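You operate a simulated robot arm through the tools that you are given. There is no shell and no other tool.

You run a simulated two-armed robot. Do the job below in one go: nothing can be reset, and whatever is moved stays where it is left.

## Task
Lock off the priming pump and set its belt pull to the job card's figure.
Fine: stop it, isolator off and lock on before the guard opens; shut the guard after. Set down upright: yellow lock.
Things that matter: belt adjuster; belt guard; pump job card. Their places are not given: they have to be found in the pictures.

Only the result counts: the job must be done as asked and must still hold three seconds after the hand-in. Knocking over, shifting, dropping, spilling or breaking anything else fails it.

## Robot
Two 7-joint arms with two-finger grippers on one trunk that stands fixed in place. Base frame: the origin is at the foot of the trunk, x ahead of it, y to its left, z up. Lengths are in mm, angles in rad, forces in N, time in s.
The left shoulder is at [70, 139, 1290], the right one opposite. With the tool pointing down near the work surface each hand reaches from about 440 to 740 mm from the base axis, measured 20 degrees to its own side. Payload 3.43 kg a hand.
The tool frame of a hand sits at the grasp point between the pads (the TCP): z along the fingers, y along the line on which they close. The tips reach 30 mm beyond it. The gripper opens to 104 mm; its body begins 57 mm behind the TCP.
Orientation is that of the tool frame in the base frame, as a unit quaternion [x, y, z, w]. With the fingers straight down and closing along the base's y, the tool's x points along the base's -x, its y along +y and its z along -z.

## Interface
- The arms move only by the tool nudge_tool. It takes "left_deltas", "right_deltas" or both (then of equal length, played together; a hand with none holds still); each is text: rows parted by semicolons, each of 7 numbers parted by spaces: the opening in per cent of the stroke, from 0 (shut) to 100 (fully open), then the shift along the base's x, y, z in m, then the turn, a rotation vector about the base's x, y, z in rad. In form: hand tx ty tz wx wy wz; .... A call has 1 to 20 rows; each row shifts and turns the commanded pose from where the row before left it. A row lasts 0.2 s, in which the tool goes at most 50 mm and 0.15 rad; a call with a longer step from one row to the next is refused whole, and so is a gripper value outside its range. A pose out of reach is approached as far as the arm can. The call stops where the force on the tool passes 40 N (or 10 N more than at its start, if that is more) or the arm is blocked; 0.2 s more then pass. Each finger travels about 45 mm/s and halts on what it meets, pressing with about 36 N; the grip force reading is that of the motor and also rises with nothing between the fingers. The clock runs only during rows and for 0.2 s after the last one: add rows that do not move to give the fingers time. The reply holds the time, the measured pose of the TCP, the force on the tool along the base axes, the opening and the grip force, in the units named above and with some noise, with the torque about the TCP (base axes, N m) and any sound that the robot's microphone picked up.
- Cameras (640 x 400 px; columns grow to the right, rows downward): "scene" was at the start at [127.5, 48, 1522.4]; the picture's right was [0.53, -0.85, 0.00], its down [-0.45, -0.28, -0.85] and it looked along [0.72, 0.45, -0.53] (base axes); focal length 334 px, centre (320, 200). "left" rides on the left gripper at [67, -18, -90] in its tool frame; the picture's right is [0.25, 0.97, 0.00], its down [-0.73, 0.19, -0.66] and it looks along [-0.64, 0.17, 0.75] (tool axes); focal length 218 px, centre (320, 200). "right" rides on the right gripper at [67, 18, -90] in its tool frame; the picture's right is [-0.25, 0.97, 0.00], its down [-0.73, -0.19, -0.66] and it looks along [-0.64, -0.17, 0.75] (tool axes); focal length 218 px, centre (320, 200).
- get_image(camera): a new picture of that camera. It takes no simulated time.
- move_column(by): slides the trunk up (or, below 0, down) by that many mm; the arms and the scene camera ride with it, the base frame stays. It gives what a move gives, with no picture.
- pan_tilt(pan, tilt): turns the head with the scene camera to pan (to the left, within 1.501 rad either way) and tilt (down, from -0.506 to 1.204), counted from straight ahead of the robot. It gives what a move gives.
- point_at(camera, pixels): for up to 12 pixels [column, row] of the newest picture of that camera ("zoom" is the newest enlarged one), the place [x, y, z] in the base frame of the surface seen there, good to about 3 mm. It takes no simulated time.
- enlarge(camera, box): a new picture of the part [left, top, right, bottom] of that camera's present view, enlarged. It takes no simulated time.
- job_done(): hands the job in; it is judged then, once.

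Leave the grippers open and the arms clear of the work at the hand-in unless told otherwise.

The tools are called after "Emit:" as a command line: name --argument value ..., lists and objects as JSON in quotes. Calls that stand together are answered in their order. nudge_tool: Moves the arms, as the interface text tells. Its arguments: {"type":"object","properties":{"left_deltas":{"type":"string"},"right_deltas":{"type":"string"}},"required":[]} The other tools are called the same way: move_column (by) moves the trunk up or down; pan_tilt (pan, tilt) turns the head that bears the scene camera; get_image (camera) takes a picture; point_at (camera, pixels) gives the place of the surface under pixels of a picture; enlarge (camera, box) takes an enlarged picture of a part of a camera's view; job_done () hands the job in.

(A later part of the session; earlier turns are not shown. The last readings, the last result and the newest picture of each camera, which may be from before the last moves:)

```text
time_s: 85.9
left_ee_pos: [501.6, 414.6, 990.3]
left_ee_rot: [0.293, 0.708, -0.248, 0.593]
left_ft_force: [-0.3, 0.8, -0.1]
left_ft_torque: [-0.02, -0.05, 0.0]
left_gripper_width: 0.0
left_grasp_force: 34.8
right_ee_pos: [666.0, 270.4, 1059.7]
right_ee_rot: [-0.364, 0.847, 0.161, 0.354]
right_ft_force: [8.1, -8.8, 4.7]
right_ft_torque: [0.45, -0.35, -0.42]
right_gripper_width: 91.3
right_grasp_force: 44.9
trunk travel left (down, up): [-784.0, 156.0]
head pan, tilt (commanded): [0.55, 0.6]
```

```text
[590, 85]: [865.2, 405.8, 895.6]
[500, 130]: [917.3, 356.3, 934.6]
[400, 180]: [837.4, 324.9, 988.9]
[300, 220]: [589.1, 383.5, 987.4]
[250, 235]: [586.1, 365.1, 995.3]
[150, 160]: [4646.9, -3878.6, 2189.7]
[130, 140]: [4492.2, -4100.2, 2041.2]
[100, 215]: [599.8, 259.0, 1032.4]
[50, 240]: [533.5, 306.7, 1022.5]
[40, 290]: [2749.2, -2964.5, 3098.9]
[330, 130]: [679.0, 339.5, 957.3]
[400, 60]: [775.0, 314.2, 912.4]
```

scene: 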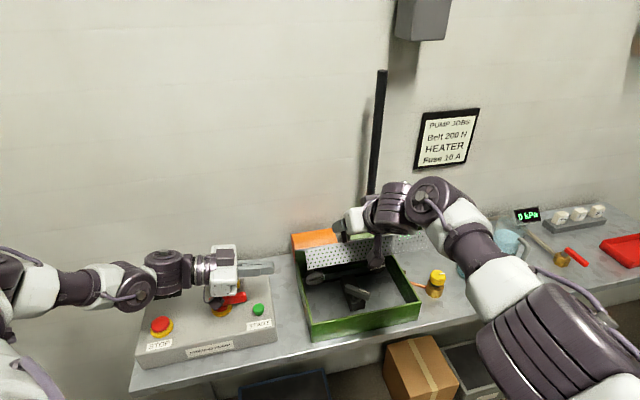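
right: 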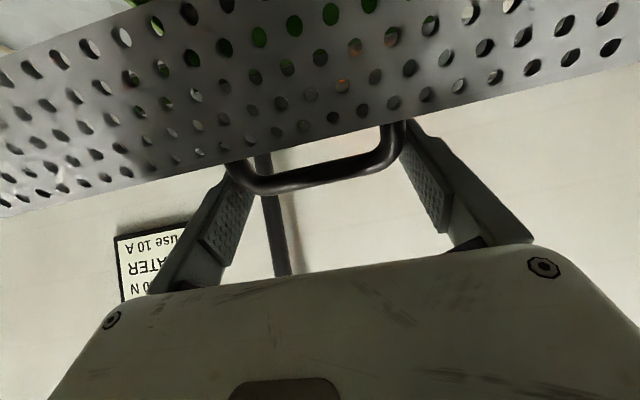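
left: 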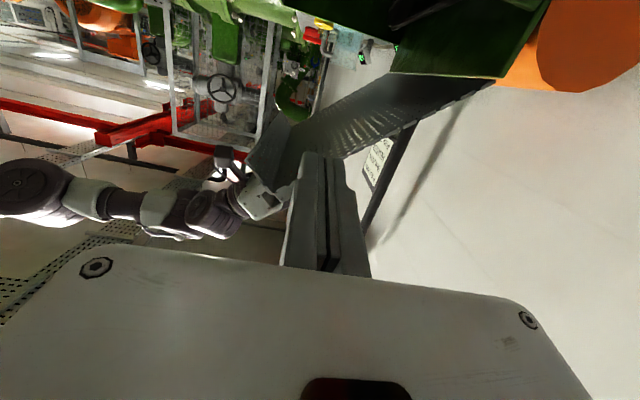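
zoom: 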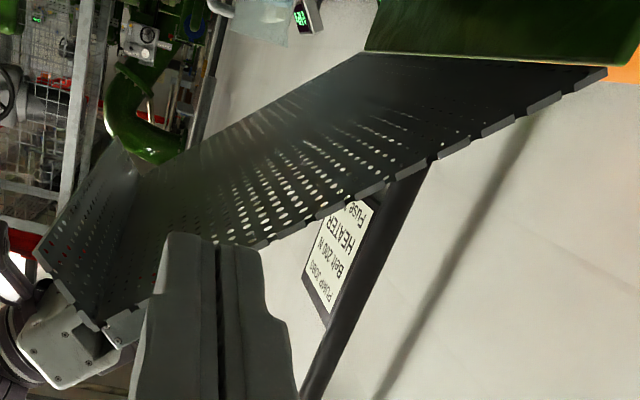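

The lid's left edge runs at about 45° through (587, 374, 991); the fingers at v≈648, z≈990 are about 20 mm below it. I'll slide the left fingers 120 mm along the bench under the lid, 8 mm lower.

Emit:
nudge_tool --left_deltas "0 0.0212 -0.0212 -0.004 0 0 0; 0 0.0212 -0.0212 -0.004 0 0 0; 0 0.0212 -0.0212 0 0 0 0; 0 0.0212 -0.0212 0 0 0 0; 0 0 0 0 0 0 0"

Emit:
enlarge --camera "scene" --box '[200, 190, 440, 345]'

Emit:
get_image --camera "left"

```text
time_s: 87.1
left_ee_pos: [589.4, 330.7, 980.2]
left_ee_rot: [0.294, 0.708, -0.248, 0.592]
left_ft_force: [0.5, -0.6, 0.5]
left_ft_torque: [0.0, -0.04, -0.01]
left_gripper_width: 0.0
left_grasp_force: 34.3
right_ee_pos: [667.3, 269.9, 1059.7]
right_ee_rot: [-0.363, 0.846, 0.16, 0.355]
right_ft_force: [7.3, -9.1, 3.9]
right_ft_torque: [0.09, -0.52, 0.03]
right_gripper_width: 90.9
right_grasp_force: 45.3
trunk travel left (down, up): [-784.0, 156.0]
head pan, tilt (commanded): [0.55, 0.6]
```

```text
2.58 times, centred on (320, 268) of scene
```

zoom: 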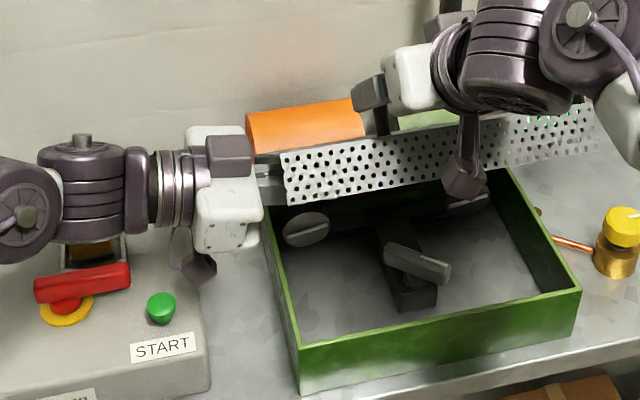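

```text
taken
```

left: 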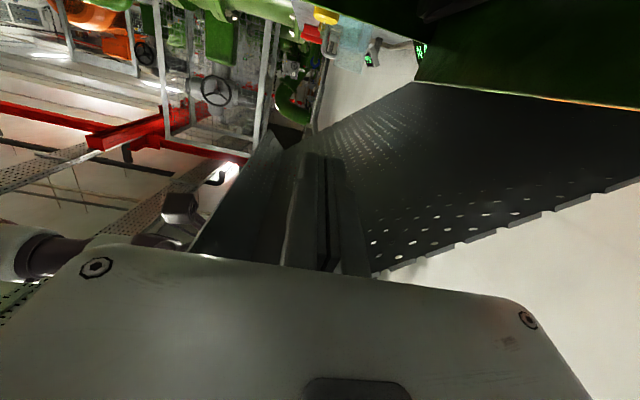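

The left fingers are under the lid. I'll raise them up and back until they touch the lid's underside.

Emit:
nudge_tool --left_deltas "0 0.003 0.003 0.0043 0 0 0; 0 0.003 0.003 0.0043 0 0 0; 0 0.0015 0.0015 0.002 0 0 0; 0 0.0015 0.0015 0.002 0 0 0; 0 0.0015 0.0015 0.002 0 0 0"

Emit:
get_image --camera "left"

```text
time_s: 88.0
left_ee_pos: [590.1, 335.2, 986.9]
left_ee_rot: [0.296, 0.71, -0.256, 0.585]
left_ft_force: [-2.4, -2.9, -1.4]
left_ft_torque: [-0.06, -0.1, 0.1]
left_gripper_width: 0.0
left_grasp_force: 34.5
right_ee_pos: [667.2, 271.5, 1062.2]
right_ee_rot: [-0.363, 0.846, 0.161, 0.356]
right_ft_force: [3.7, -4.6, 1.5]
right_ft_torque: [0.44, 1.04, 1.01]
right_gripper_width: 91.4
right_grasp_force: 44.9
trunk travel left (down, up): [-784.0, 156.0]
head pan, tilt (commanded): [0.55, 0.6]
stopped in row 4 (left hand): the force on the tool passed its limit at 42 N (the readings are from after the stop); the commanded pose is now the measured one
```

```text
taken
```

left: 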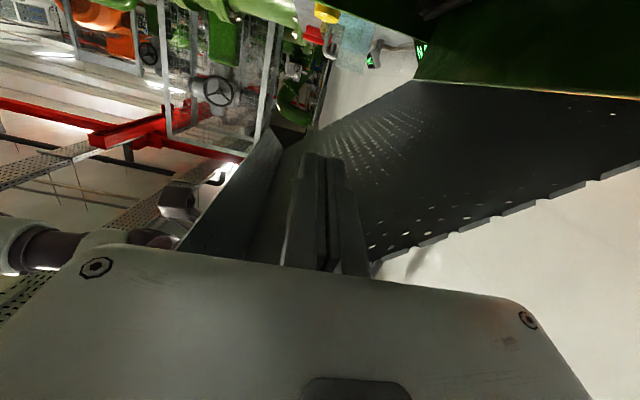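

The left fingers touch the underside and take the load. Now I'll open the right gripper, letting the lid rest on the left fingers.

Emit:
nudge_tool --right_deltas "100 0 0 0 0 0 0; 100 0 0 0 0 0 0; 100 0 0 0 0 0 0"

Emit:
get_image --camera "right"

Emit:
enlarge --camera "scene" --box '[200, 190, 440, 345]'

```text
time_s: 88.8
left_ee_pos: [590.1, 335.7, 986.5]
left_ee_rot: [0.296, 0.709, -0.257, 0.587]
left_ft_force: [-0.5, -0.1, -1.1]
left_ft_torque: [0.01, -0.02, 0.0]
left_gripper_width: 0.0
left_grasp_force: 34.9
right_ee_pos: [666.6, 273.8, 1061.2]
right_ee_rot: [-0.363, 0.846, 0.161, 0.357]
right_ft_force: [-0.2, -0.6, -0.2]
right_ft_torque: [0.05, -0.01, 0.01]
right_gripper_width: 103.8
right_grasp_force: 0.1
trunk travel left (down, up): [-784.0, 156.0]
head pan, tilt (commanded): [0.55, 0.6]
```

```text
taken
```

right: 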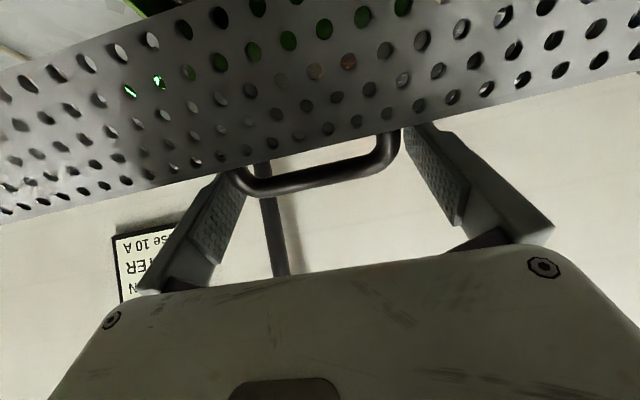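

```text
2.58 times, centred on (320, 268) of scene
```

zoom: 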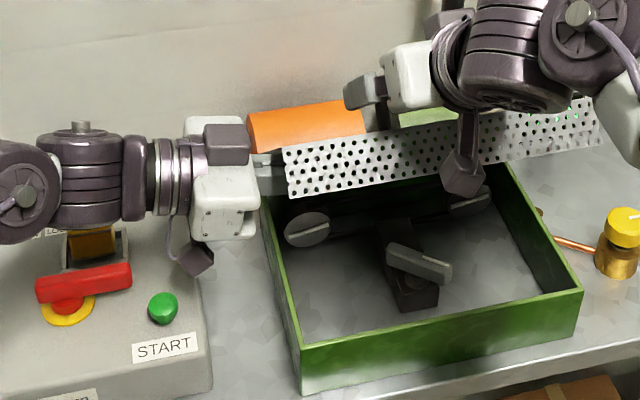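

Both hands read almost no force, so the hinge may hold itself. I'll back the right hand off along its axis and watch the lid, leaving the left fingers just beneath it.

Emit:
nudge_tool --right_deltas "100 -0.0072 -0.0079 0.0105 0 0 0; 100 -0.0145 -0.0158 0.021 0 0 0; 100 -0.0145 -0.0158 0.021 0 0 0; 100 -0.0145 -0.0158 0.015 0 0 0; 100 -0.02 -0.03 0 0 0 0; 100 -0.02 -0.035 0 0 0 0; 100 0 0 0 0 0 0; 100 0 0 0 0 0 0"

Emit:
get_image --camera "scene"

Emit:
get_image --camera "left"

```text
time_s: 90.6
left_ee_pos: [590.3, 336.6, 986.5]
left_ee_rot: [0.296, 0.709, -0.257, 0.586]
left_ft_force: [-1.5, 0.1, -0.4]
left_ft_torque: [-0.01, -0.03, -0.05]
left_gripper_width: 0.2
left_grasp_force: 34.4
right_ee_pos: [575.7, 155.4, 1130.6]
right_ee_rot: [-0.363, 0.846, 0.161, 0.357]
right_ft_force: [0.0, 0.1, 0.1]
right_ft_torque: [0.01, -0.01, 0.01]
right_gripper_width: 104.1
right_grasp_force: 0.0
trunk travel left (down, up): [-784.0, 156.0]
head pan, tilt (commanded): [0.55, 0.6]
```

```text
taken
```

scene: 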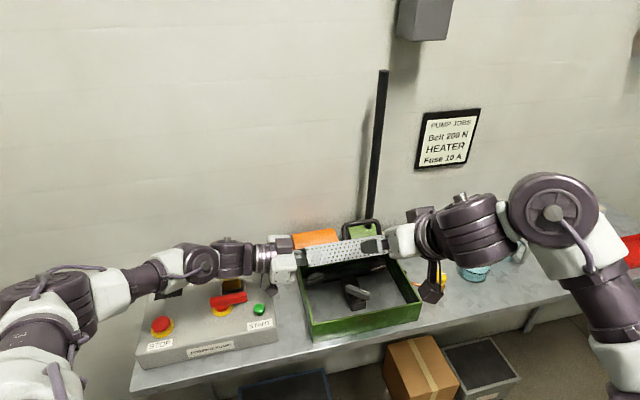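

```text
taken
```

left: 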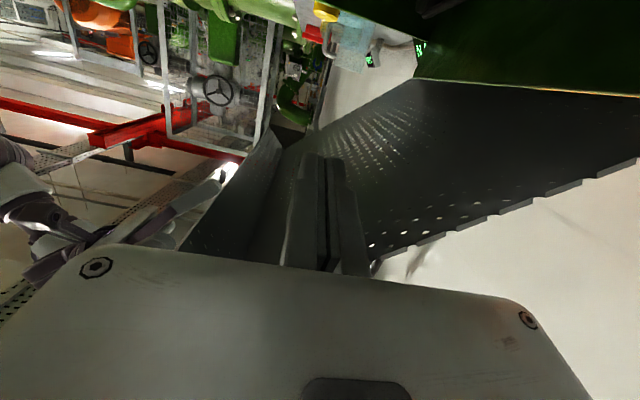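

The lid stays up by itself at about 47°, held by hinge friction, which gives enough room. I'll withdraw the left hand: first a little down and away from the lid, then back along the bench.

Emit:
nudge_tool --left_deltas "0 -0.003 -0.003 -0.006 0 0 0; 0 -0.003 -0.003 -0.004 0 0 0; 0 -0.0212 0.0212 0 0 0 0; 0 -0.0283 0.0283 0 0 0 0; 0 -0.0283 0.0283 0.005 0 0 0; 0 -0.0283 0.0283 0.01 0 0 0; 0 -0.0283 0.0283 0.03 0 0 0; 0 -0.0283 0.0283 0.03 0 0 0; 0 -0.02 0.01 0.03 0 0 0; 0 0 0 0.03 0 0 0; 0 0 0 0 0 0 0"

Emit:
get_image --camera "scene"

Emit:
enlarge --camera "scene" --box '[325, 230, 425, 320]'

```text
time_s: 93.0
left_ee_pos: [402.0, 502.5, 1110.6]
left_ee_rot: [0.294, 0.709, -0.256, 0.588]
left_ft_force: [0.0, 1.1, -0.5]
left_ft_torque: [0.01, 0.01, -0.03]
left_gripper_width: 0.0
left_grasp_force: 34.3
right_ee_pos: [576.3, 156.5, 1130.4]
right_ee_rot: [-0.362, 0.846, 0.16, 0.357]
right_ft_force: [0.2, 0.4, -0.4]
right_ft_torque: [0.03, 0.0, 0.04]
right_gripper_width: 103.9
right_grasp_force: 0.1
trunk travel left (down, up): [-784.0, 156.0]
head pan, tilt (commanded): [0.55, 0.6]
```

```text
taken
```

scene: 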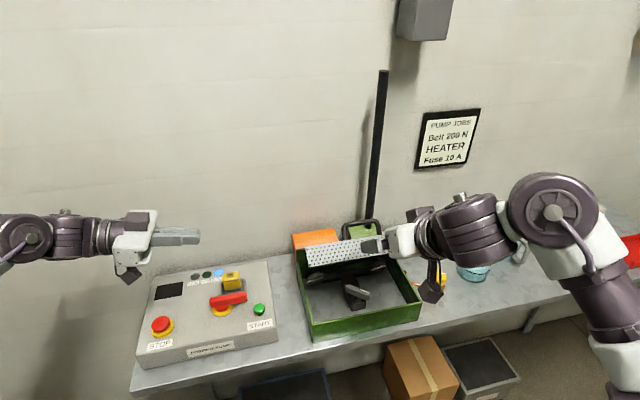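

```text
4.44 times, centred on (375, 275) of scene
```

zoom: 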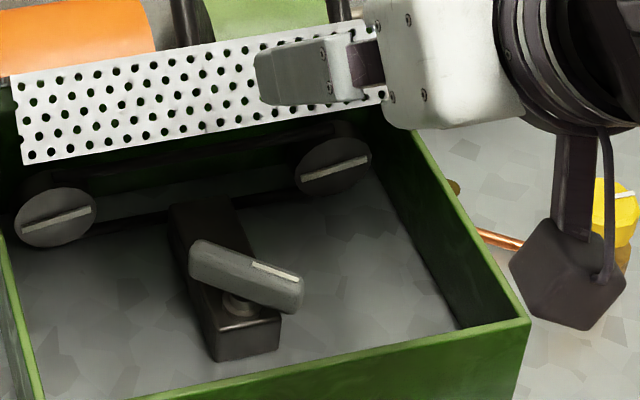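

The lid holds steady. I'll measure the T-bar carefully in this zoom: its ends, top face and screw.

Emit:
point_at --camera "zoom" --pixels '[[195, 247], [200, 260], [295, 285], [245, 265], [265, 268], [290, 277], [240, 300], [235, 305], [225, 340], [270, 330], [190, 215], [245, 280]]'

Emit:
enlarge --camera "scene" --box '[340, 275, 385, 310]'

Emit:
get_image --camera "right"

```text
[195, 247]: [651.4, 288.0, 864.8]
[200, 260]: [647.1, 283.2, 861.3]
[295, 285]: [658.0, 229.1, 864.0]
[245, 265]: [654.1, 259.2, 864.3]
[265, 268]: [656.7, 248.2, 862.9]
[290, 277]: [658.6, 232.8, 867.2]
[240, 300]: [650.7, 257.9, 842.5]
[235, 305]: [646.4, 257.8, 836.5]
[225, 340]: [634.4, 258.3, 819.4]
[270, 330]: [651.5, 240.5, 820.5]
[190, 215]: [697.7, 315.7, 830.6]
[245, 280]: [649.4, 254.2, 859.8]
```

```text
11.43 times, centred on (362, 292) of scene
```

zoom: 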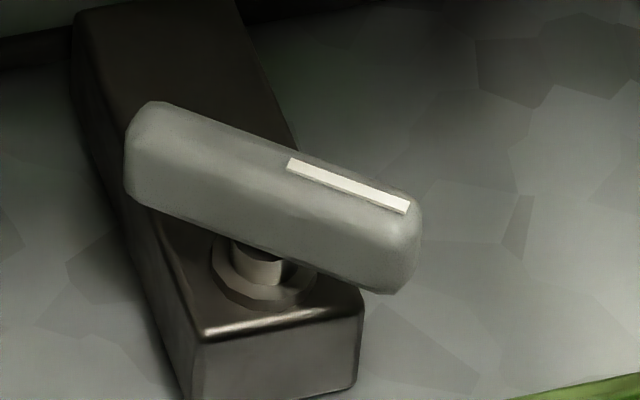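

```text
taken
```

right: 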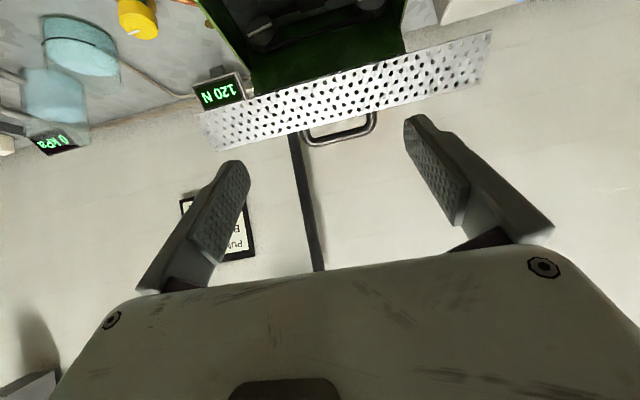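

The T-bar is about 60 mm long, centred near (655, 258), with its top at z≈865 and the white mark toward −y. I'll park the left hand high and tool-down before lowering the trunk.

Emit:
nudge_tool --left_deltas "0 -0.005 0.002 0.01 0.099 0.099 0; 0 -0.005 0.002 0.01 0.099 0.099 0; 0 -0.005 0.002 0.01 0.099 0.099 0; 0 -0.005 0.002 0.01 0.099 0.099 0; 30 -0.005 0.002 0.01 0.099 0.099 0; 60 -0.005 0.002 0.01 0.099 0.099 0; 60 -0.005 0.002 0.01 0.099 0.099 0; 60 -0.005 0.002 0.01 0.099 0.099 0; 60 -0.005 0.002 0.01 0.099 0.099 0; 60 -0.005 0.002 0.01 0.09 0.09 0; 60 0 0 0 0 0 0"

Emit:
get_image --camera "scene"

```text
time_s: 95.4
left_ee_pos: [325.1, 382.0, 1095.3]
left_ee_rot: [0.371, 0.911, -0.079, 0.164]
left_ft_force: [0.2, -0.2, 0.3]
left_ft_torque: [0.0, 0.02, 0.02]
left_gripper_width: 62.3
left_grasp_force: 0.0
left hand out of reach, approached as far as the arm can: row 5, 6, 7, 8, 9, 10
right_ee_pos: [576.7, 155.7, 1130.9]
right_ee_rot: [-0.362, 0.846, 0.162, 0.356]
right_ft_force: [0.1, -0.1, -0.2]
right_ft_torque: [-0.02, 0.02, 0.02]
right_gripper_width: 104.2
right_grasp_force: 0.1
trunk travel left (down, up): [-784.0, 156.0]
head pan, tilt (commanded): [0.55, 0.6]
```

```text
taken
```

scene: 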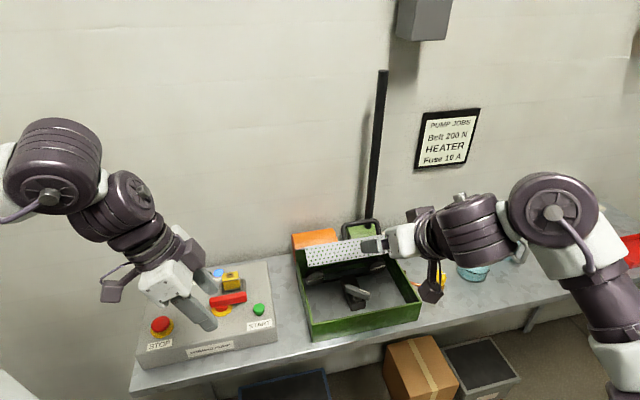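

The left hand is now in front of the bench, clear of everything. I'll lower the column 160 mm; the right hand drops to z≈971, still in front of and above the guard.

Emit:
move_column --by -160

Emit:
get_image --camera "scene"

Emit:
get_image --camera "right"

```text
time_s: 97.3
left_ee_pos: [324.2, 382.9, 936.1]
left_ee_rot: [0.371, 0.91, -0.08, 0.165]
left_ft_force: [0.0, 0.3, -0.2]
left_ft_torque: [-0.04, 0.04, 0.02]
left_gripper_width: 62.6
left_grasp_force: 0.1
right_ee_pos: [575.9, 156.2, 970.5]
right_ee_rot: [-0.362, 0.846, 0.16, 0.357]
right_ft_force: [0.6, -0.5, -0.2]
right_ft_torque: [0.02, 0.0, -0.02]
right_gripper_width: 103.9
right_grasp_force: 0.0
trunk travel left (down, up): [-624.0, 316.0]
head pan, tilt (commanded): [0.55, 0.6]
```

```text
taken
```

scene: 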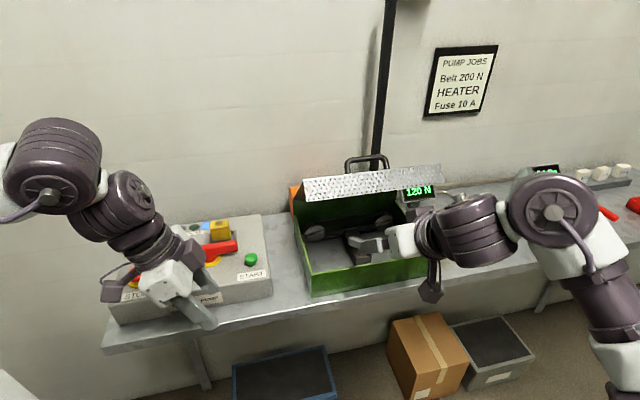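

```text
taken
```

right: 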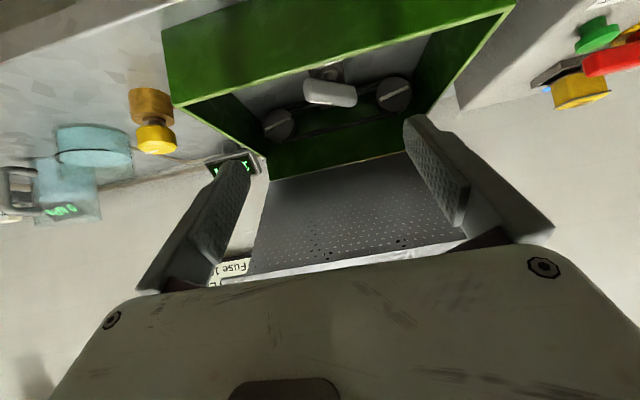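

The display reads 120 N at scene (420, 190) and the right camera sees the T-bar at (330, 92). I'll zoom there to get the bar's pose from this side.

Emit:
enlarge --camera "right" --box '[270, 55, 390, 130]'

Emit:
point_at --camera "zoom" --pixels '[[180, 155], [190, 235], [460, 260], [440, 180], [320, 205], [320, 170], [230, 225], [400, 250], [300, 110]]'

Emit:
enlarge --camera "scene" --box '[400, 175, 450, 215]'

```text
5.33 times, centred on (330, 92) of right
```

zoom: 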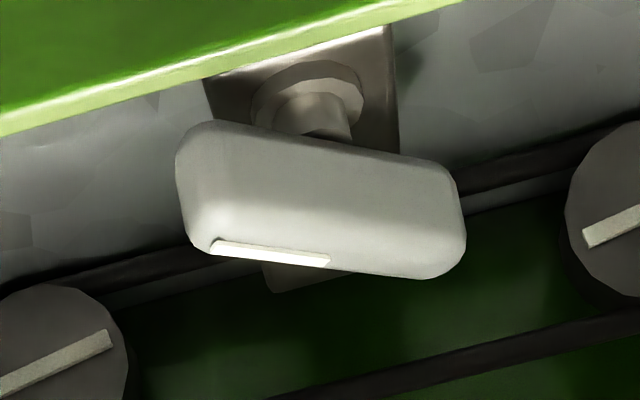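

```text
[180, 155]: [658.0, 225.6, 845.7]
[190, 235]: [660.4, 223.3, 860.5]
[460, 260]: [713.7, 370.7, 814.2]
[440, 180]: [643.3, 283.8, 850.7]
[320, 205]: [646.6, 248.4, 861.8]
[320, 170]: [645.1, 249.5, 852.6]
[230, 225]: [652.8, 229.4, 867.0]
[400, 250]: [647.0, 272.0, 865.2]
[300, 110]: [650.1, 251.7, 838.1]
```

```text
10.00 times, centred on (425, 195) of scene
```

zoom: 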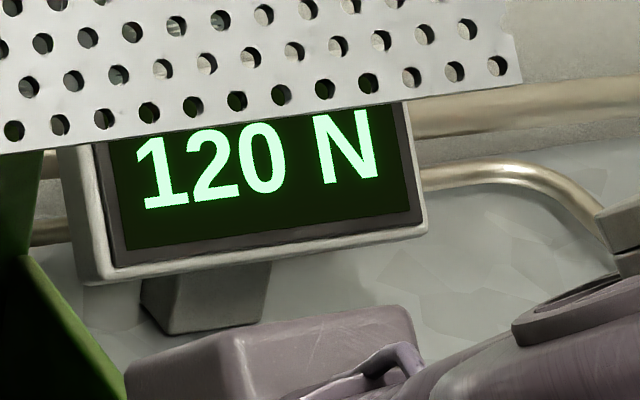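

The bar lies almost along y, centred near (653, 257), z 845–866. I'll close the right fingers and move to a waypoint before the T-bar's +y end, so as to push that end clockwise, away from the robot.

Emit:
nudge_tool --right_deltas "0 -0.0011 0.0196 -0.01 0 0 0; 0 -0.0011 0.0196 -0.01 0 0 0; 0 -0.0011 0.0196 -0.01 0 0 0; 0 -0.0011 0.0196 -0.01 0 0 0; 0 0 0 0 0 0 0; 0 0 0 0 0 0 0; 0 0 0 0 0 0 0"

Emit:
get_image --camera "right"

Emit:
get_image --camera "scene"

```text
time_s: 98.9
left_ee_pos: [325.8, 383.5, 935.8]
left_ee_rot: [0.37, 0.911, -0.08, 0.165]
left_ft_force: [0.4, -0.1, 0.2]
left_ft_torque: [0.03, 0.0, 0.02]
left_gripper_width: 62.3
left_grasp_force: 0.1
right_ee_pos: [571.2, 233.8, 931.2]
right_ee_rot: [-0.363, 0.846, 0.161, 0.357]
right_ft_force: [-0.6, -0.3, 1.1]
right_ft_torque: [-0.04, 0.01, 0.0]
right_gripper_width: 0.4
right_grasp_force: 35.4
trunk travel left (down, up): [-624.0, 316.0]
head pan, tilt (commanded): [0.55, 0.6]
```

```text
taken
```

right: 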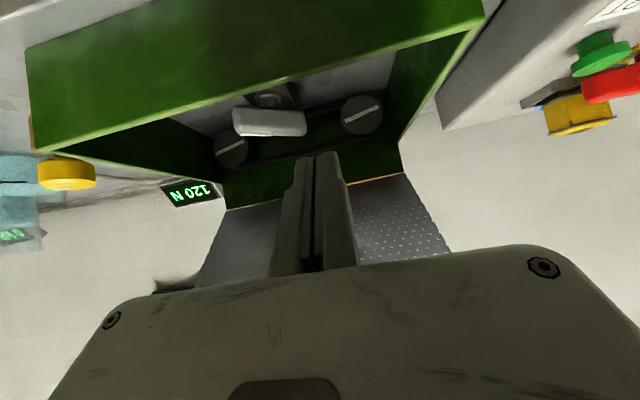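

```text
taken
```

scene: 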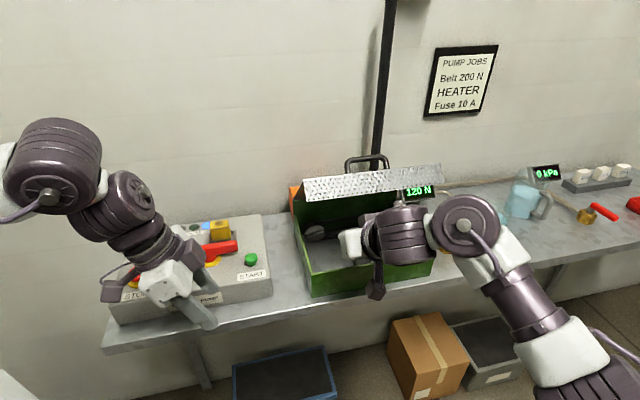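

The fingertips are aimed left of the T-bar's +y end in world terms. I'll advance to tip (615, 282, 852), just in front of that end.

Emit:
nudge_tool --right_deltas "0 0.0095 0.0105 -0.018 0 0 0; 0 0.0095 0.0105 -0.02 0 0 0; 0 0.0095 0.0114 -0.02 0 0 0; 0 0 0 0 0 0 0"

Emit:
get_image --camera "right"

Emit:
enlarge --camera "scene" --box '[290, 200, 440, 300]'

```text
time_s: 99.9
left_ee_pos: [324.5, 382.6, 935.7]
left_ee_rot: [0.372, 0.91, -0.08, 0.165]
left_ft_force: [-0.4, 0.5, 0.5]
left_ft_torque: [0.0, 0.0, 0.0]
left_gripper_width: 62.6
left_grasp_force: 0.0
right_ee_pos: [597.2, 266.0, 872.8]
right_ee_rot: [-0.363, 0.845, 0.161, 0.357]
right_ft_force: [-0.1, 0.1, -0.2]
right_ft_torque: [0.0, -0.01, 0.01]
right_gripper_width: 0.1
right_grasp_force: 34.8
trunk travel left (down, up): [-624.0, 316.0]
head pan, tilt (commanded): [0.55, 0.6]
```

```text
taken
```

right: 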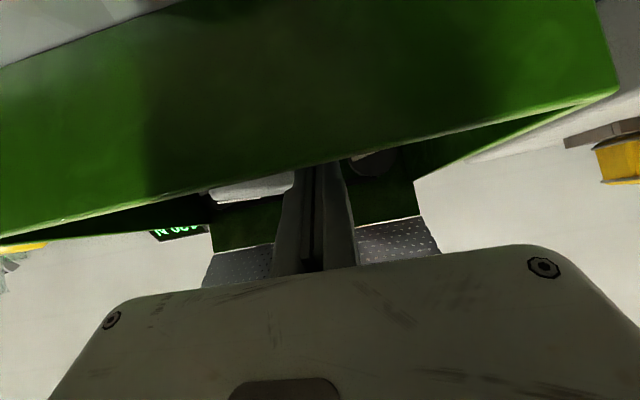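

```text
4.00 times, centred on (365, 250) of scene
```

zoom: 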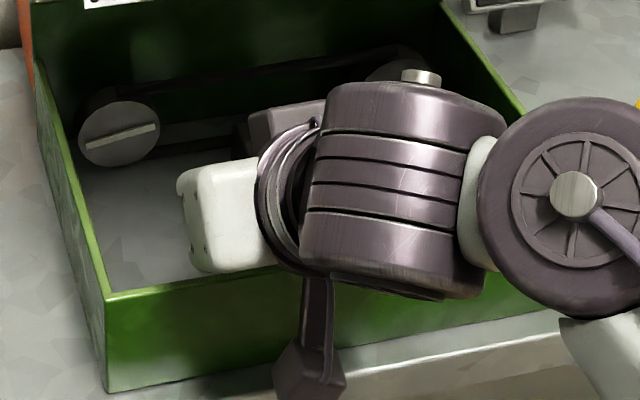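

The fingers are beside the T-bar's +y end. I'll push toward +x in small steps and watch force and the readout.

Emit:
nudge_tool --right_deltas "0 0.004 0 0 0 0 0; 0 0.004 0 0 0 0 0; 0 0.004 0 0 0 0 0; 0 0.004 0 0 0 0 0; 0 0.004 0 0 0 0 0"

Emit:
enlarge --camera "scene" --box '[380, 170, 460, 220]'

Emit:
get_image --camera "right"

```text
time_s: 101.1
left_ee_pos: [325.5, 382.6, 935.2]
left_ee_rot: [0.372, 0.91, -0.079, 0.165]
left_ft_force: [0.2, 0.4, 0.5]
left_ft_torque: [0.0, 0.03, -0.01]
left_gripper_width: 62.4
left_grasp_force: 0.0
right_ee_pos: [619.3, 265.8, 872.2]
right_ee_rot: [-0.362, 0.846, 0.161, 0.357]
right_ft_force: [-0.9, -0.2, -0.7]
right_ft_torque: [0.0, 0.01, 0.0]
right_gripper_width: 0.0
right_grasp_force: 34.7
trunk travel left (down, up): [-624.0, 316.0]
head pan, tilt (commanded): [0.55, 0.6]
```

```text
8.00 times, centred on (420, 195) of scene
```

zoom: 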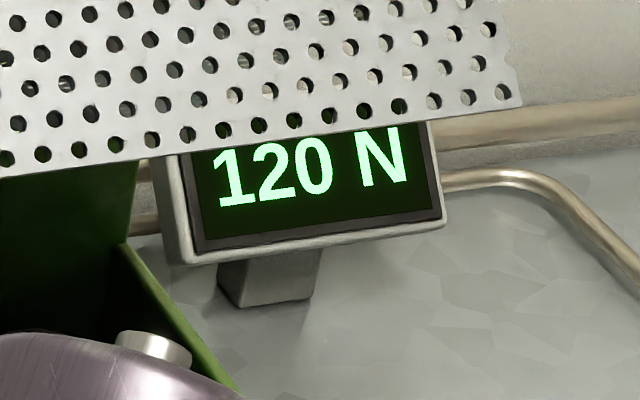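

```text
taken
```

right: 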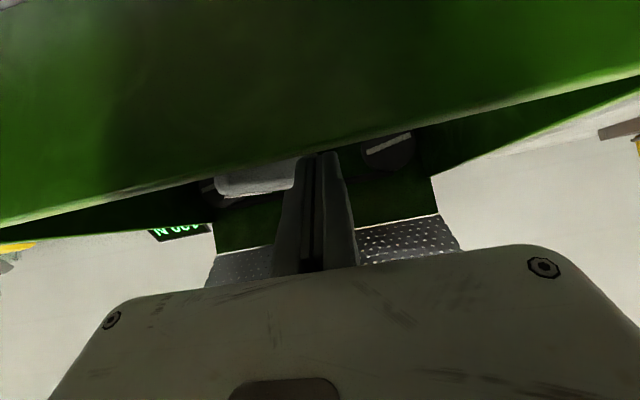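

No contact force yet. I'll keep pushing +x in 4 mm steps.

Emit:
nudge_tool --right_deltas "0 0.004 0 0 0 0 0; 0 0.004 0 0 0 0 0; 0 0.004 0 0 0 0 0"

Emit:
get_image --camera "right"

Emit:
enlarge --camera "scene" --box '[380, 170, 460, 220]'

```text
time_s: 101.9
left_ee_pos: [324.9, 384.7, 935.6]
left_ee_rot: [0.371, 0.91, -0.08, 0.166]
left_ft_force: [0.0, -0.3, -0.5]
left_ft_torque: [-0.01, -0.01, 0.0]
left_gripper_width: 62.2
left_grasp_force: 0.0
right_ee_pos: [631.1, 268.4, 871.6]
right_ee_rot: [-0.363, 0.845, 0.162, 0.358]
right_ft_force: [-5.6, 5.5, -0.3]
right_ft_torque: [0.01, 0.02, 0.18]
right_gripper_width: 0.0
right_grasp_force: 35.1
trunk travel left (down, up): [-624.0, 316.0]
head pan, tilt (commanded): [0.55, 0.6]
```

```text
taken
```

right: 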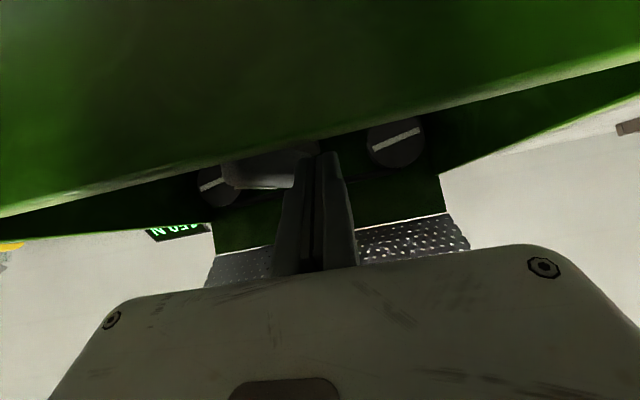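

```text
8.00 times, centred on (420, 195) of scene
```

zoom: 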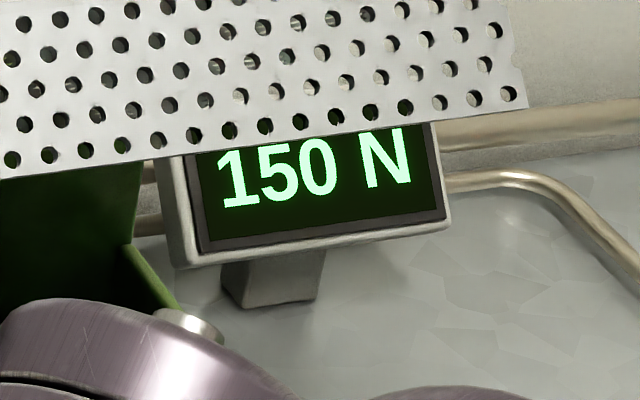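

The readout moved to 150 N, so clockwise tightens the belt. I'll continue in small tangential steps toward 200 N, reading the display often.

Emit:
nudge_tool --right_deltas "0 0.0028 -0.001 0 0 0 0; 0 0.0028 -0.001 0 0 0 0"

Emit:
enlarge --camera "scene" --box '[380, 170, 460, 220]'

```text
time_s: 102.5
left_ee_pos: [325.0, 385.1, 935.6]
left_ee_rot: [0.371, 0.91, -0.08, 0.165]
left_ft_force: [-0.9, -0.5, 0.7]
left_ft_torque: [0.01, 0.0, -0.02]
left_gripper_width: 62.5
left_grasp_force: 0.0
right_ee_pos: [636.3, 265.7, 872.1]
right_ee_rot: [-0.364, 0.845, 0.161, 0.357]
right_ft_force: [-3.5, 9.8, -0.3]
right_ft_torque: [0.06, 0.02, 0.23]
right_gripper_width: 0.1
right_grasp_force: 34.4
trunk travel left (down, up): [-624.0, 316.0]
head pan, tilt (commanded): [0.55, 0.6]
```

```text
8.00 times, centred on (420, 195) of scene
```

zoom: 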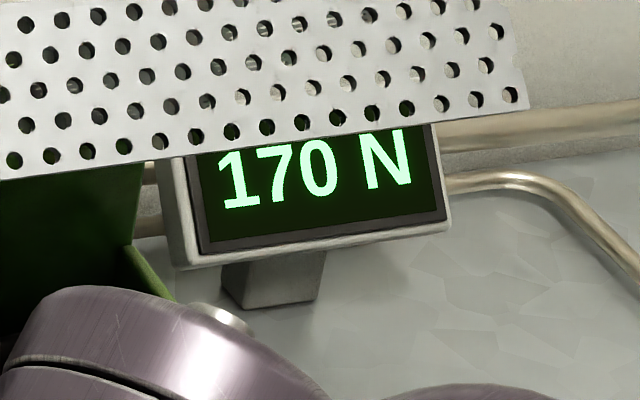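

The readout is now 170 N. I'll check the bar's orientation from the right camera before the next push.

Emit:
get_image --camera "right"

Emit:
enlarge --camera "right" --box '[190, 110, 360, 220]'

```text
taken
```

right: 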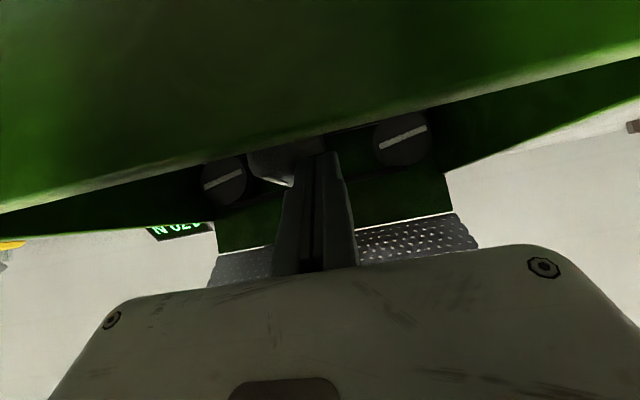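

```text
3.64 times, centred on (275, 165) of right
```

zoom: 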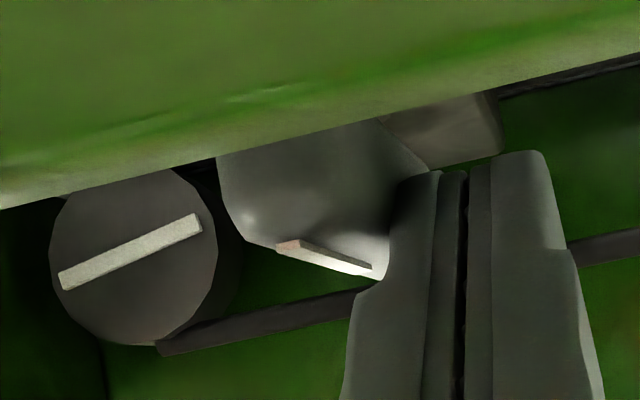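

The bar has turned to roughly the tool's heading. I'll push two more small steps.

Emit:
nudge_tool --right_deltas "0 0.0026 -0.0015 0 0 0 0; 0 0.0026 -0.0015 0 0 0 0"

Emit:
enlarge --camera "scene" --box '[380, 170, 460, 220]'

```text
time_s: 103.1
left_ee_pos: [321.4, 386.1, 934.9]
left_ee_rot: [0.371, 0.91, -0.08, 0.167]
left_ft_force: [0.0, -0.1, -1.0]
left_ft_torque: [-0.04, 0.01, 0.01]
left_gripper_width: 62.4
left_grasp_force: 0.1
right_ee_pos: [635.9, 266.6, 872.8]
right_ee_rot: [-0.367, 0.844, 0.161, 0.357]
right_ft_force: [-29.6, 17.9, -4.0]
right_ft_torque: [0.19, 0.31, 0.28]
right_gripper_width: 0.0
right_grasp_force: 35.2
trunk travel left (down, up): [-624.0, 316.0]
head pan, tilt (commanded): [0.55, 0.6]
```

```text
8.00 times, centred on (420, 195) of scene
```

zoom: 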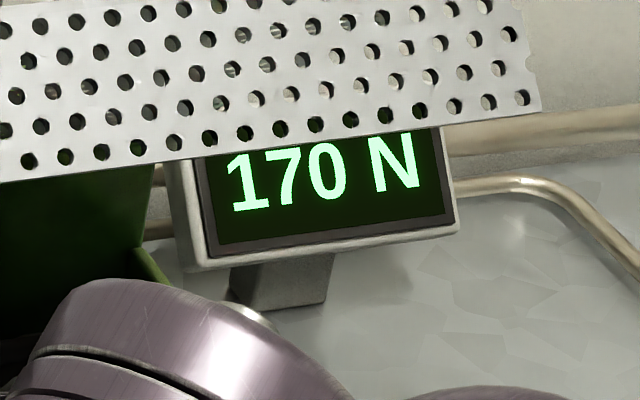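

The push has jammed at 34 N with the finger too near the pivot, and the reading stays at 170 N. I'll back off and instead push the near (marked) end from its right side, which keeps a full lever arm. First I'll retreat along the tool axis and shift right.

Emit:
nudge_tool --right_deltas "0 -0.006 0.004 0 0 0 0; 0 -0.005 0.005 0 0 0 0; 0 -0.0145 -0.0158 0.021 0 0 0; 0 -0.0145 -0.0158 0.021 0 0 0; 0 0.001 -0.025 0 0 0 0; 0 0.001 -0.025 0 0 0 0; 0 0.001 -0.025 0 0 0 0; 0 0 0 0 0 0 0"

Emit:
get_image --camera "right"

Emit:
enlarge --camera "scene" --box '[300, 160, 460, 280]'

```text
time_s: 104.9
left_ee_pos: [325.2, 382.8, 935.4]
left_ee_rot: [0.371, 0.91, -0.079, 0.166]
left_ft_force: [-1.1, -0.5, -0.2]
left_ft_torque: [0.0, 0.06, 0.0]
left_gripper_width: 62.6
left_grasp_force: 0.0
right_ee_pos: [606.3, 165.2, 911.9]
right_ee_rot: [-0.363, 0.845, 0.161, 0.357]
right_ft_force: [-0.1, -0.2, -0.9]
right_ft_torque: [0.05, -0.01, 0.02]
right_gripper_width: 0.1
right_grasp_force: 35.0
trunk travel left (down, up): [-624.0, 316.0]
head pan, tilt (commanded): [0.55, 0.6]
```

```text
taken
```

right: 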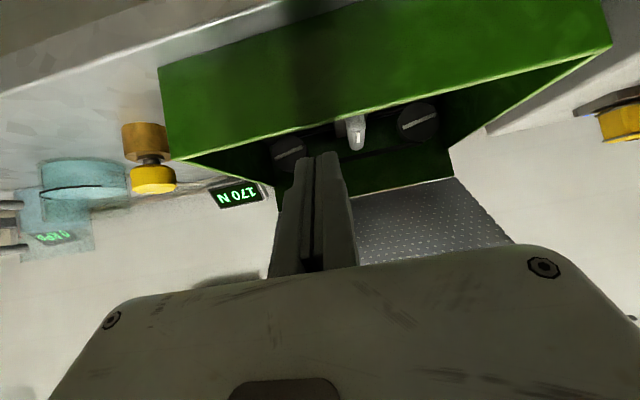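

```text
3.33 times, centred on (380, 220) of scene
```

zoom: 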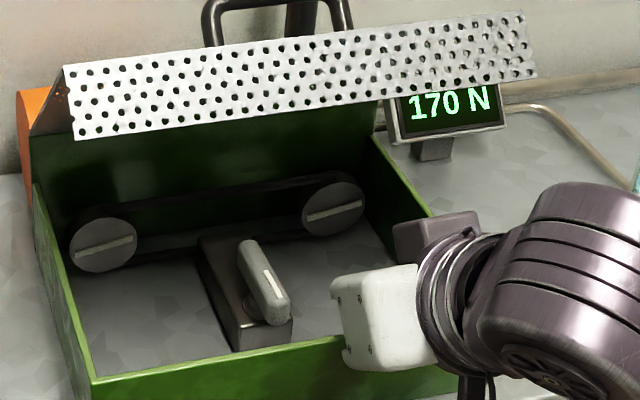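

The reading holds at 170 N after release. The bar now points nearly along the tool heading, with its mark nearest me. I'll measure its ends.

Emit:
point_at --camera "zoom" --pixels '[[243, 245], [255, 265], [265, 285], [272, 308], [275, 295], [280, 320], [240, 275], [285, 300]]'

Emit:
enlarge --camera "right" --box '[310, 90, 400, 165]'

Emit:
point_at --camera "right" --pixels '[[350, 122], [356, 135], [360, 145], [346, 125], [352, 148]]'

```text
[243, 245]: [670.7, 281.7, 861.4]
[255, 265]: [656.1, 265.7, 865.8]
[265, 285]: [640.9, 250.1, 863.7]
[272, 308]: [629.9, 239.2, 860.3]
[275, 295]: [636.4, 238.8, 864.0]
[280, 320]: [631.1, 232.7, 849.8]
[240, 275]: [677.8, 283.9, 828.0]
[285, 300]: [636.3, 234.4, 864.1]
```

```text
5.33 times, centred on (355, 128) of right
```

zoom: 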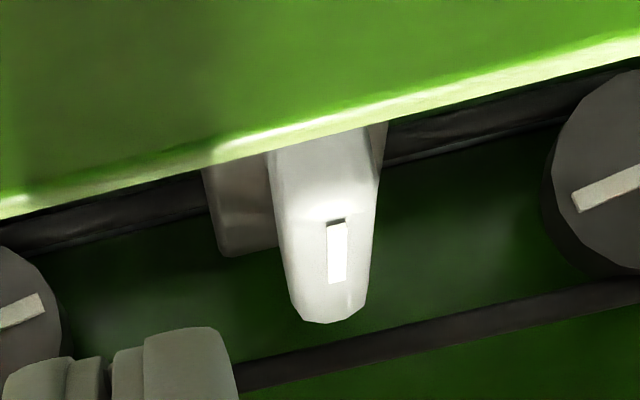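

```text
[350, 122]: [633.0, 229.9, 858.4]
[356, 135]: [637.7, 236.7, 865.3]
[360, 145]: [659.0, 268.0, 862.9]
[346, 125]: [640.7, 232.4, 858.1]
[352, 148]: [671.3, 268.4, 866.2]
```

The bar heading is now about 47°, down from 95°, so roughly 1 N per degree; about 29° more is needed. I'll advance to the right side of the near end, with the tip about 10 mm clear of it.

Emit:
nudge_tool --right_deltas "0 0.010 0.0105 -0.013 0 0 0; 0 0.010 0.0105 -0.013 0 0 0; 0 0.010 0.0105 -0.013 0 0 0; 0 0 0 0 0 0 0"

Emit:
get_image --camera "right"

Emit:
enlarge --camera "scene" --box '[300, 160, 460, 280]'

```text
time_s: 105.9
left_ee_pos: [325.1, 383.0, 936.1]
left_ee_rot: [0.37, 0.911, -0.079, 0.165]
left_ft_force: [0.3, 0.1, 0.4]
left_ft_torque: [0.03, 0.03, -0.04]
left_gripper_width: 62.6
left_grasp_force: 0.1
right_ee_pos: [637.9, 195.6, 874.6]
right_ee_rot: [-0.363, 0.845, 0.162, 0.357]
right_ft_force: [0.8, 0.5, -0.3]
right_ft_torque: [0.0, 0.0, 0.02]
right_gripper_width: 0.1
right_grasp_force: 34.4
trunk travel left (down, up): [-624.0, 316.0]
head pan, tilt (commanded): [0.55, 0.6]
```

```text
taken
```

right: 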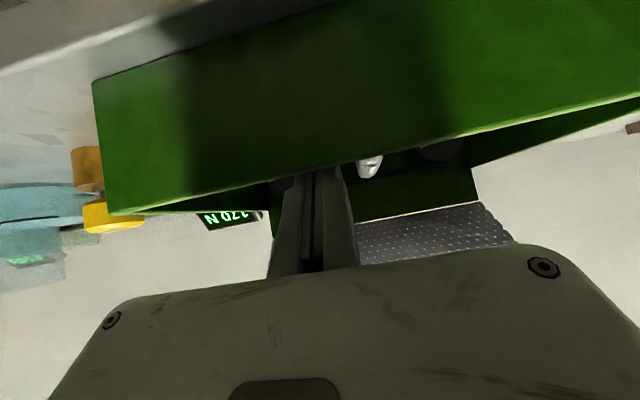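

```text
3.33 times, centred on (380, 220) of scene
```

zoom: 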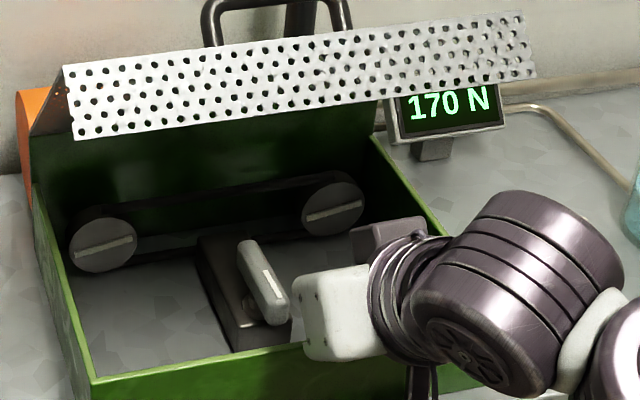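

The finger is to the right of the bar's near end. I'll move it leftward along the bench direction until contact and read the display.

Emit:
nudge_tool --right_deltas "0 -0.0029 0.0027 0 0 0 0; 0 -0.0029 0.0027 0 0 0 0; 0 -0.0029 0.0027 0 0 0 0; 0 -0.0015 0.0013 0 0 0 0; 0 -0.0015 0.0013 0 0 0 0"

Emit:
enlarge --camera "scene" --box '[300, 160, 460, 280]'

```text
time_s: 107.1
left_ee_pos: [326.2, 383.3, 935.9]
left_ee_rot: [0.371, 0.91, -0.08, 0.165]
left_ft_force: [-0.2, -0.8, -0.1]
left_ft_torque: [0.01, -0.01, -0.03]
left_gripper_width: 62.2
left_grasp_force: 0.0
right_ee_pos: [624.5, 206.8, 875.2]
right_ee_rot: [-0.363, 0.845, 0.161, 0.357]
right_ft_force: [0.4, -0.3, 0.7]
right_ft_torque: [-0.02, 0.0, 0.0]
right_gripper_width: 0.0
right_grasp_force: 34.5
trunk travel left (down, up): [-624.0, 316.0]
head pan, tilt (commanded): [0.55, 0.6]
```

```text
3.33 times, centred on (380, 220) of scene
```

zoom: 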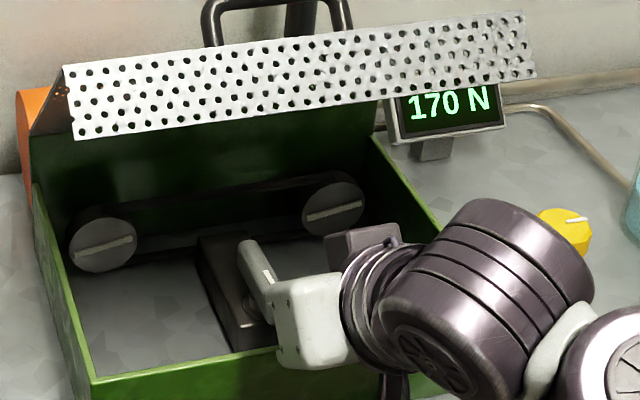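

No contact yet, still 170 N. I'll continue with 2 mm steps.

Emit:
nudge_tool --right_deltas "0 -0.0015 0.0013 0 0 0 0; 0 -0.0015 0.0013 0 0 0 0; 0 -0.0015 0.0013 0 0 0 0"

Emit:
enlarge --camera "scene" --box '[380, 170, 460, 220]'

```text
time_s: 107.9
left_ee_pos: [325.1, 383.2, 935.4]
left_ee_rot: [0.371, 0.91, -0.08, 0.166]
left_ft_force: [0.5, 1.0, 0.7]
left_ft_torque: [-0.01, 0.01, -0.02]
left_gripper_width: 62.2
left_grasp_force: 0.0
right_ee_pos: [619.7, 210.0, 876.3]
right_ee_rot: [-0.362, 0.846, 0.16, 0.357]
right_ft_force: [-0.1, 0.2, -0.6]
right_ft_torque: [-0.02, 0.01, 0.0]
right_gripper_width: 0.0
right_grasp_force: 34.8
trunk travel left (down, up): [-624.0, 316.0]
head pan, tilt (commanded): [0.55, 0.6]
```

```text
8.00 times, centred on (420, 195) of scene
```

zoom: 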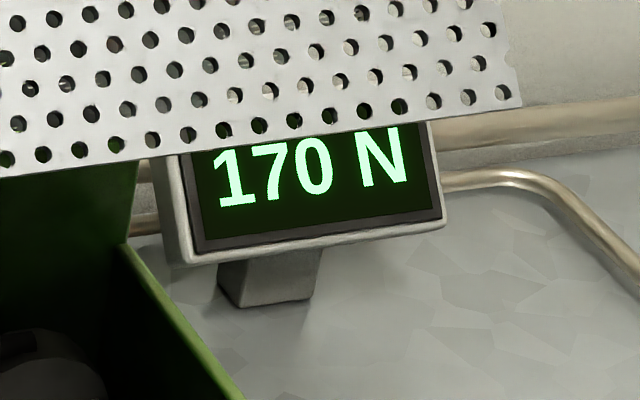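

The fingertip is passing just short of the bar's near end. I'll step back to the right, go 15 mm deeper toward the wall, and push again.

Emit:
nudge_tool --right_deltas "0 0.0074 -0.0068 0 0 0 0; 0 0.0074 -0.0068 0 0 0 0; 0 0.005 0.0055 -0.003 0 0 0; 0 0.005 0.0055 -0.002 0 0 0; 0 -0.0029 0.0027 0 0 0 0; 0 -0.0015 0.0013 0 0 0 0; 0 -0.0015 0.0013 0 0 0 0"

Emit:
enlarge --camera "scene" --box '[300, 160, 460, 280]'

```text
time_s: 109.5
left_ee_pos: [325.8, 383.7, 935.3]
left_ee_rot: [0.371, 0.91, -0.08, 0.165]
left_ft_force: [0.3, 0.1, 0.1]
left_ft_torque: [-0.01, 0.05, -0.03]
left_gripper_width: 62.6
left_grasp_force: 0.0
right_ee_pos: [638.8, 213.3, 870.6]
right_ee_rot: [-0.363, 0.845, 0.161, 0.357]
right_ft_force: [-0.4, 1.0, -0.5]
right_ft_torque: [-0.02, -0.02, 0.0]
right_gripper_width: 0.1
right_grasp_force: 34.7
trunk travel left (down, up): [-624.0, 316.0]
head pan, tilt (commanded): [0.55, 0.6]
```

```text
3.33 times, centred on (380, 220) of scene
```

zoom: 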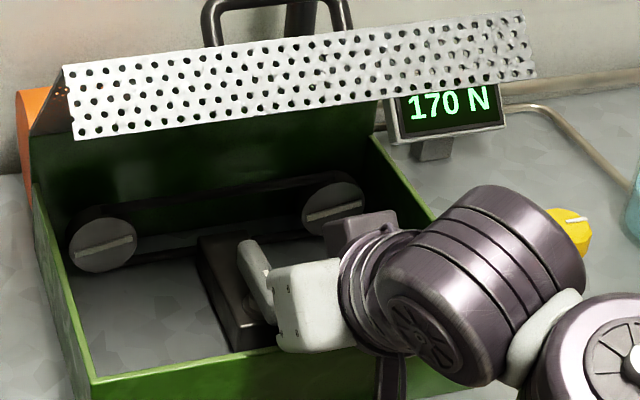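

Now the tip is beside the bar, about 20 mm from the pivot. I'll push left in 2 mm steps.

Emit:
nudge_tool --right_deltas "0 -0.0015 0.0013 0 0 0 0; 0 -0.0015 0.0013 0 0 0 0; 0 -0.0015 0.0013 0 0 0 0"

Emit:
enlarge --camera "scene" --box '[380, 170, 460, 220]'

```text
time_s: 110.3
left_ee_pos: [324.9, 382.7, 935.6]
left_ee_rot: [0.371, 0.91, -0.08, 0.165]
left_ft_force: [-0.3, -0.2, 0.4]
left_ft_torque: [0.0, -0.03, 0.01]
left_gripper_width: 62.5
left_grasp_force: 0.0
right_ee_pos: [635.2, 216.2, 870.8]
right_ee_rot: [-0.362, 0.846, 0.161, 0.358]
right_ft_force: [1.4, -3.9, 2.0]
right_ft_torque: [0.02, 0.0, -0.08]
right_gripper_width: 0.1
right_grasp_force: 34.6
trunk travel left (down, up): [-624.0, 316.0]
head pan, tilt (commanded): [0.55, 0.6]
```

```text
8.00 times, centred on (420, 195) of scene
```

zoom: 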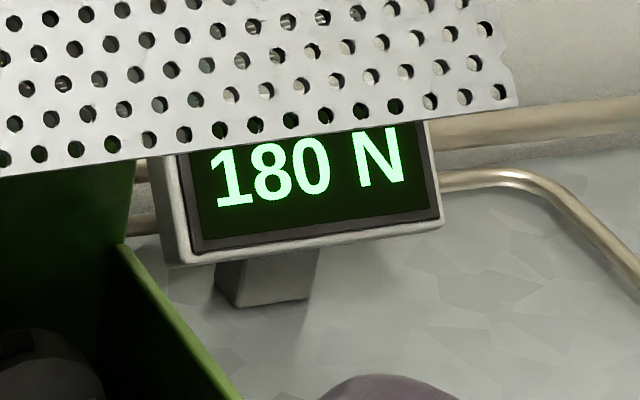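

180 N, with contact force small at about 4 N. I'll continue one 2 mm step at a time.

Emit:
nudge_tool --right_deltas "0 -0.0015 0.0013 0 0 0 0; 0 -0.0015 0.0013 0 0 0 0"

Emit:
enlarge --camera "scene" --box '[380, 170, 460, 220]'

```text
time_s: 110.9
left_ee_pos: [325.9, 384.0, 934.8]
left_ee_rot: [0.371, 0.91, -0.08, 0.165]
left_ft_force: [-0.5, 0.2, -0.3]
left_ft_torque: [-0.02, -0.03, -0.03]
left_gripper_width: 62.3
left_grasp_force: 0.1
right_ee_pos: [634.0, 216.5, 871.7]
right_ee_rot: [-0.361, 0.846, 0.16, 0.358]
right_ft_force: [2.8, -0.6, 0.9]
right_ft_torque: [0.0, -0.03, -0.08]
right_gripper_width: 0.0
right_grasp_force: 34.8
trunk travel left (down, up): [-624.0, 316.0]
head pan, tilt (commanded): [0.55, 0.6]
```

```text
8.00 times, centred on (420, 195) of scene
```

zoom: 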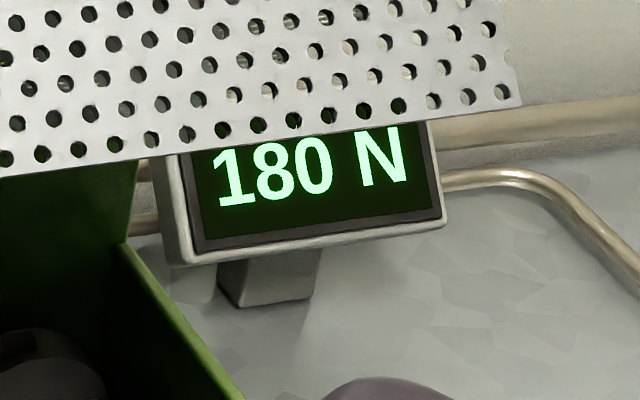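

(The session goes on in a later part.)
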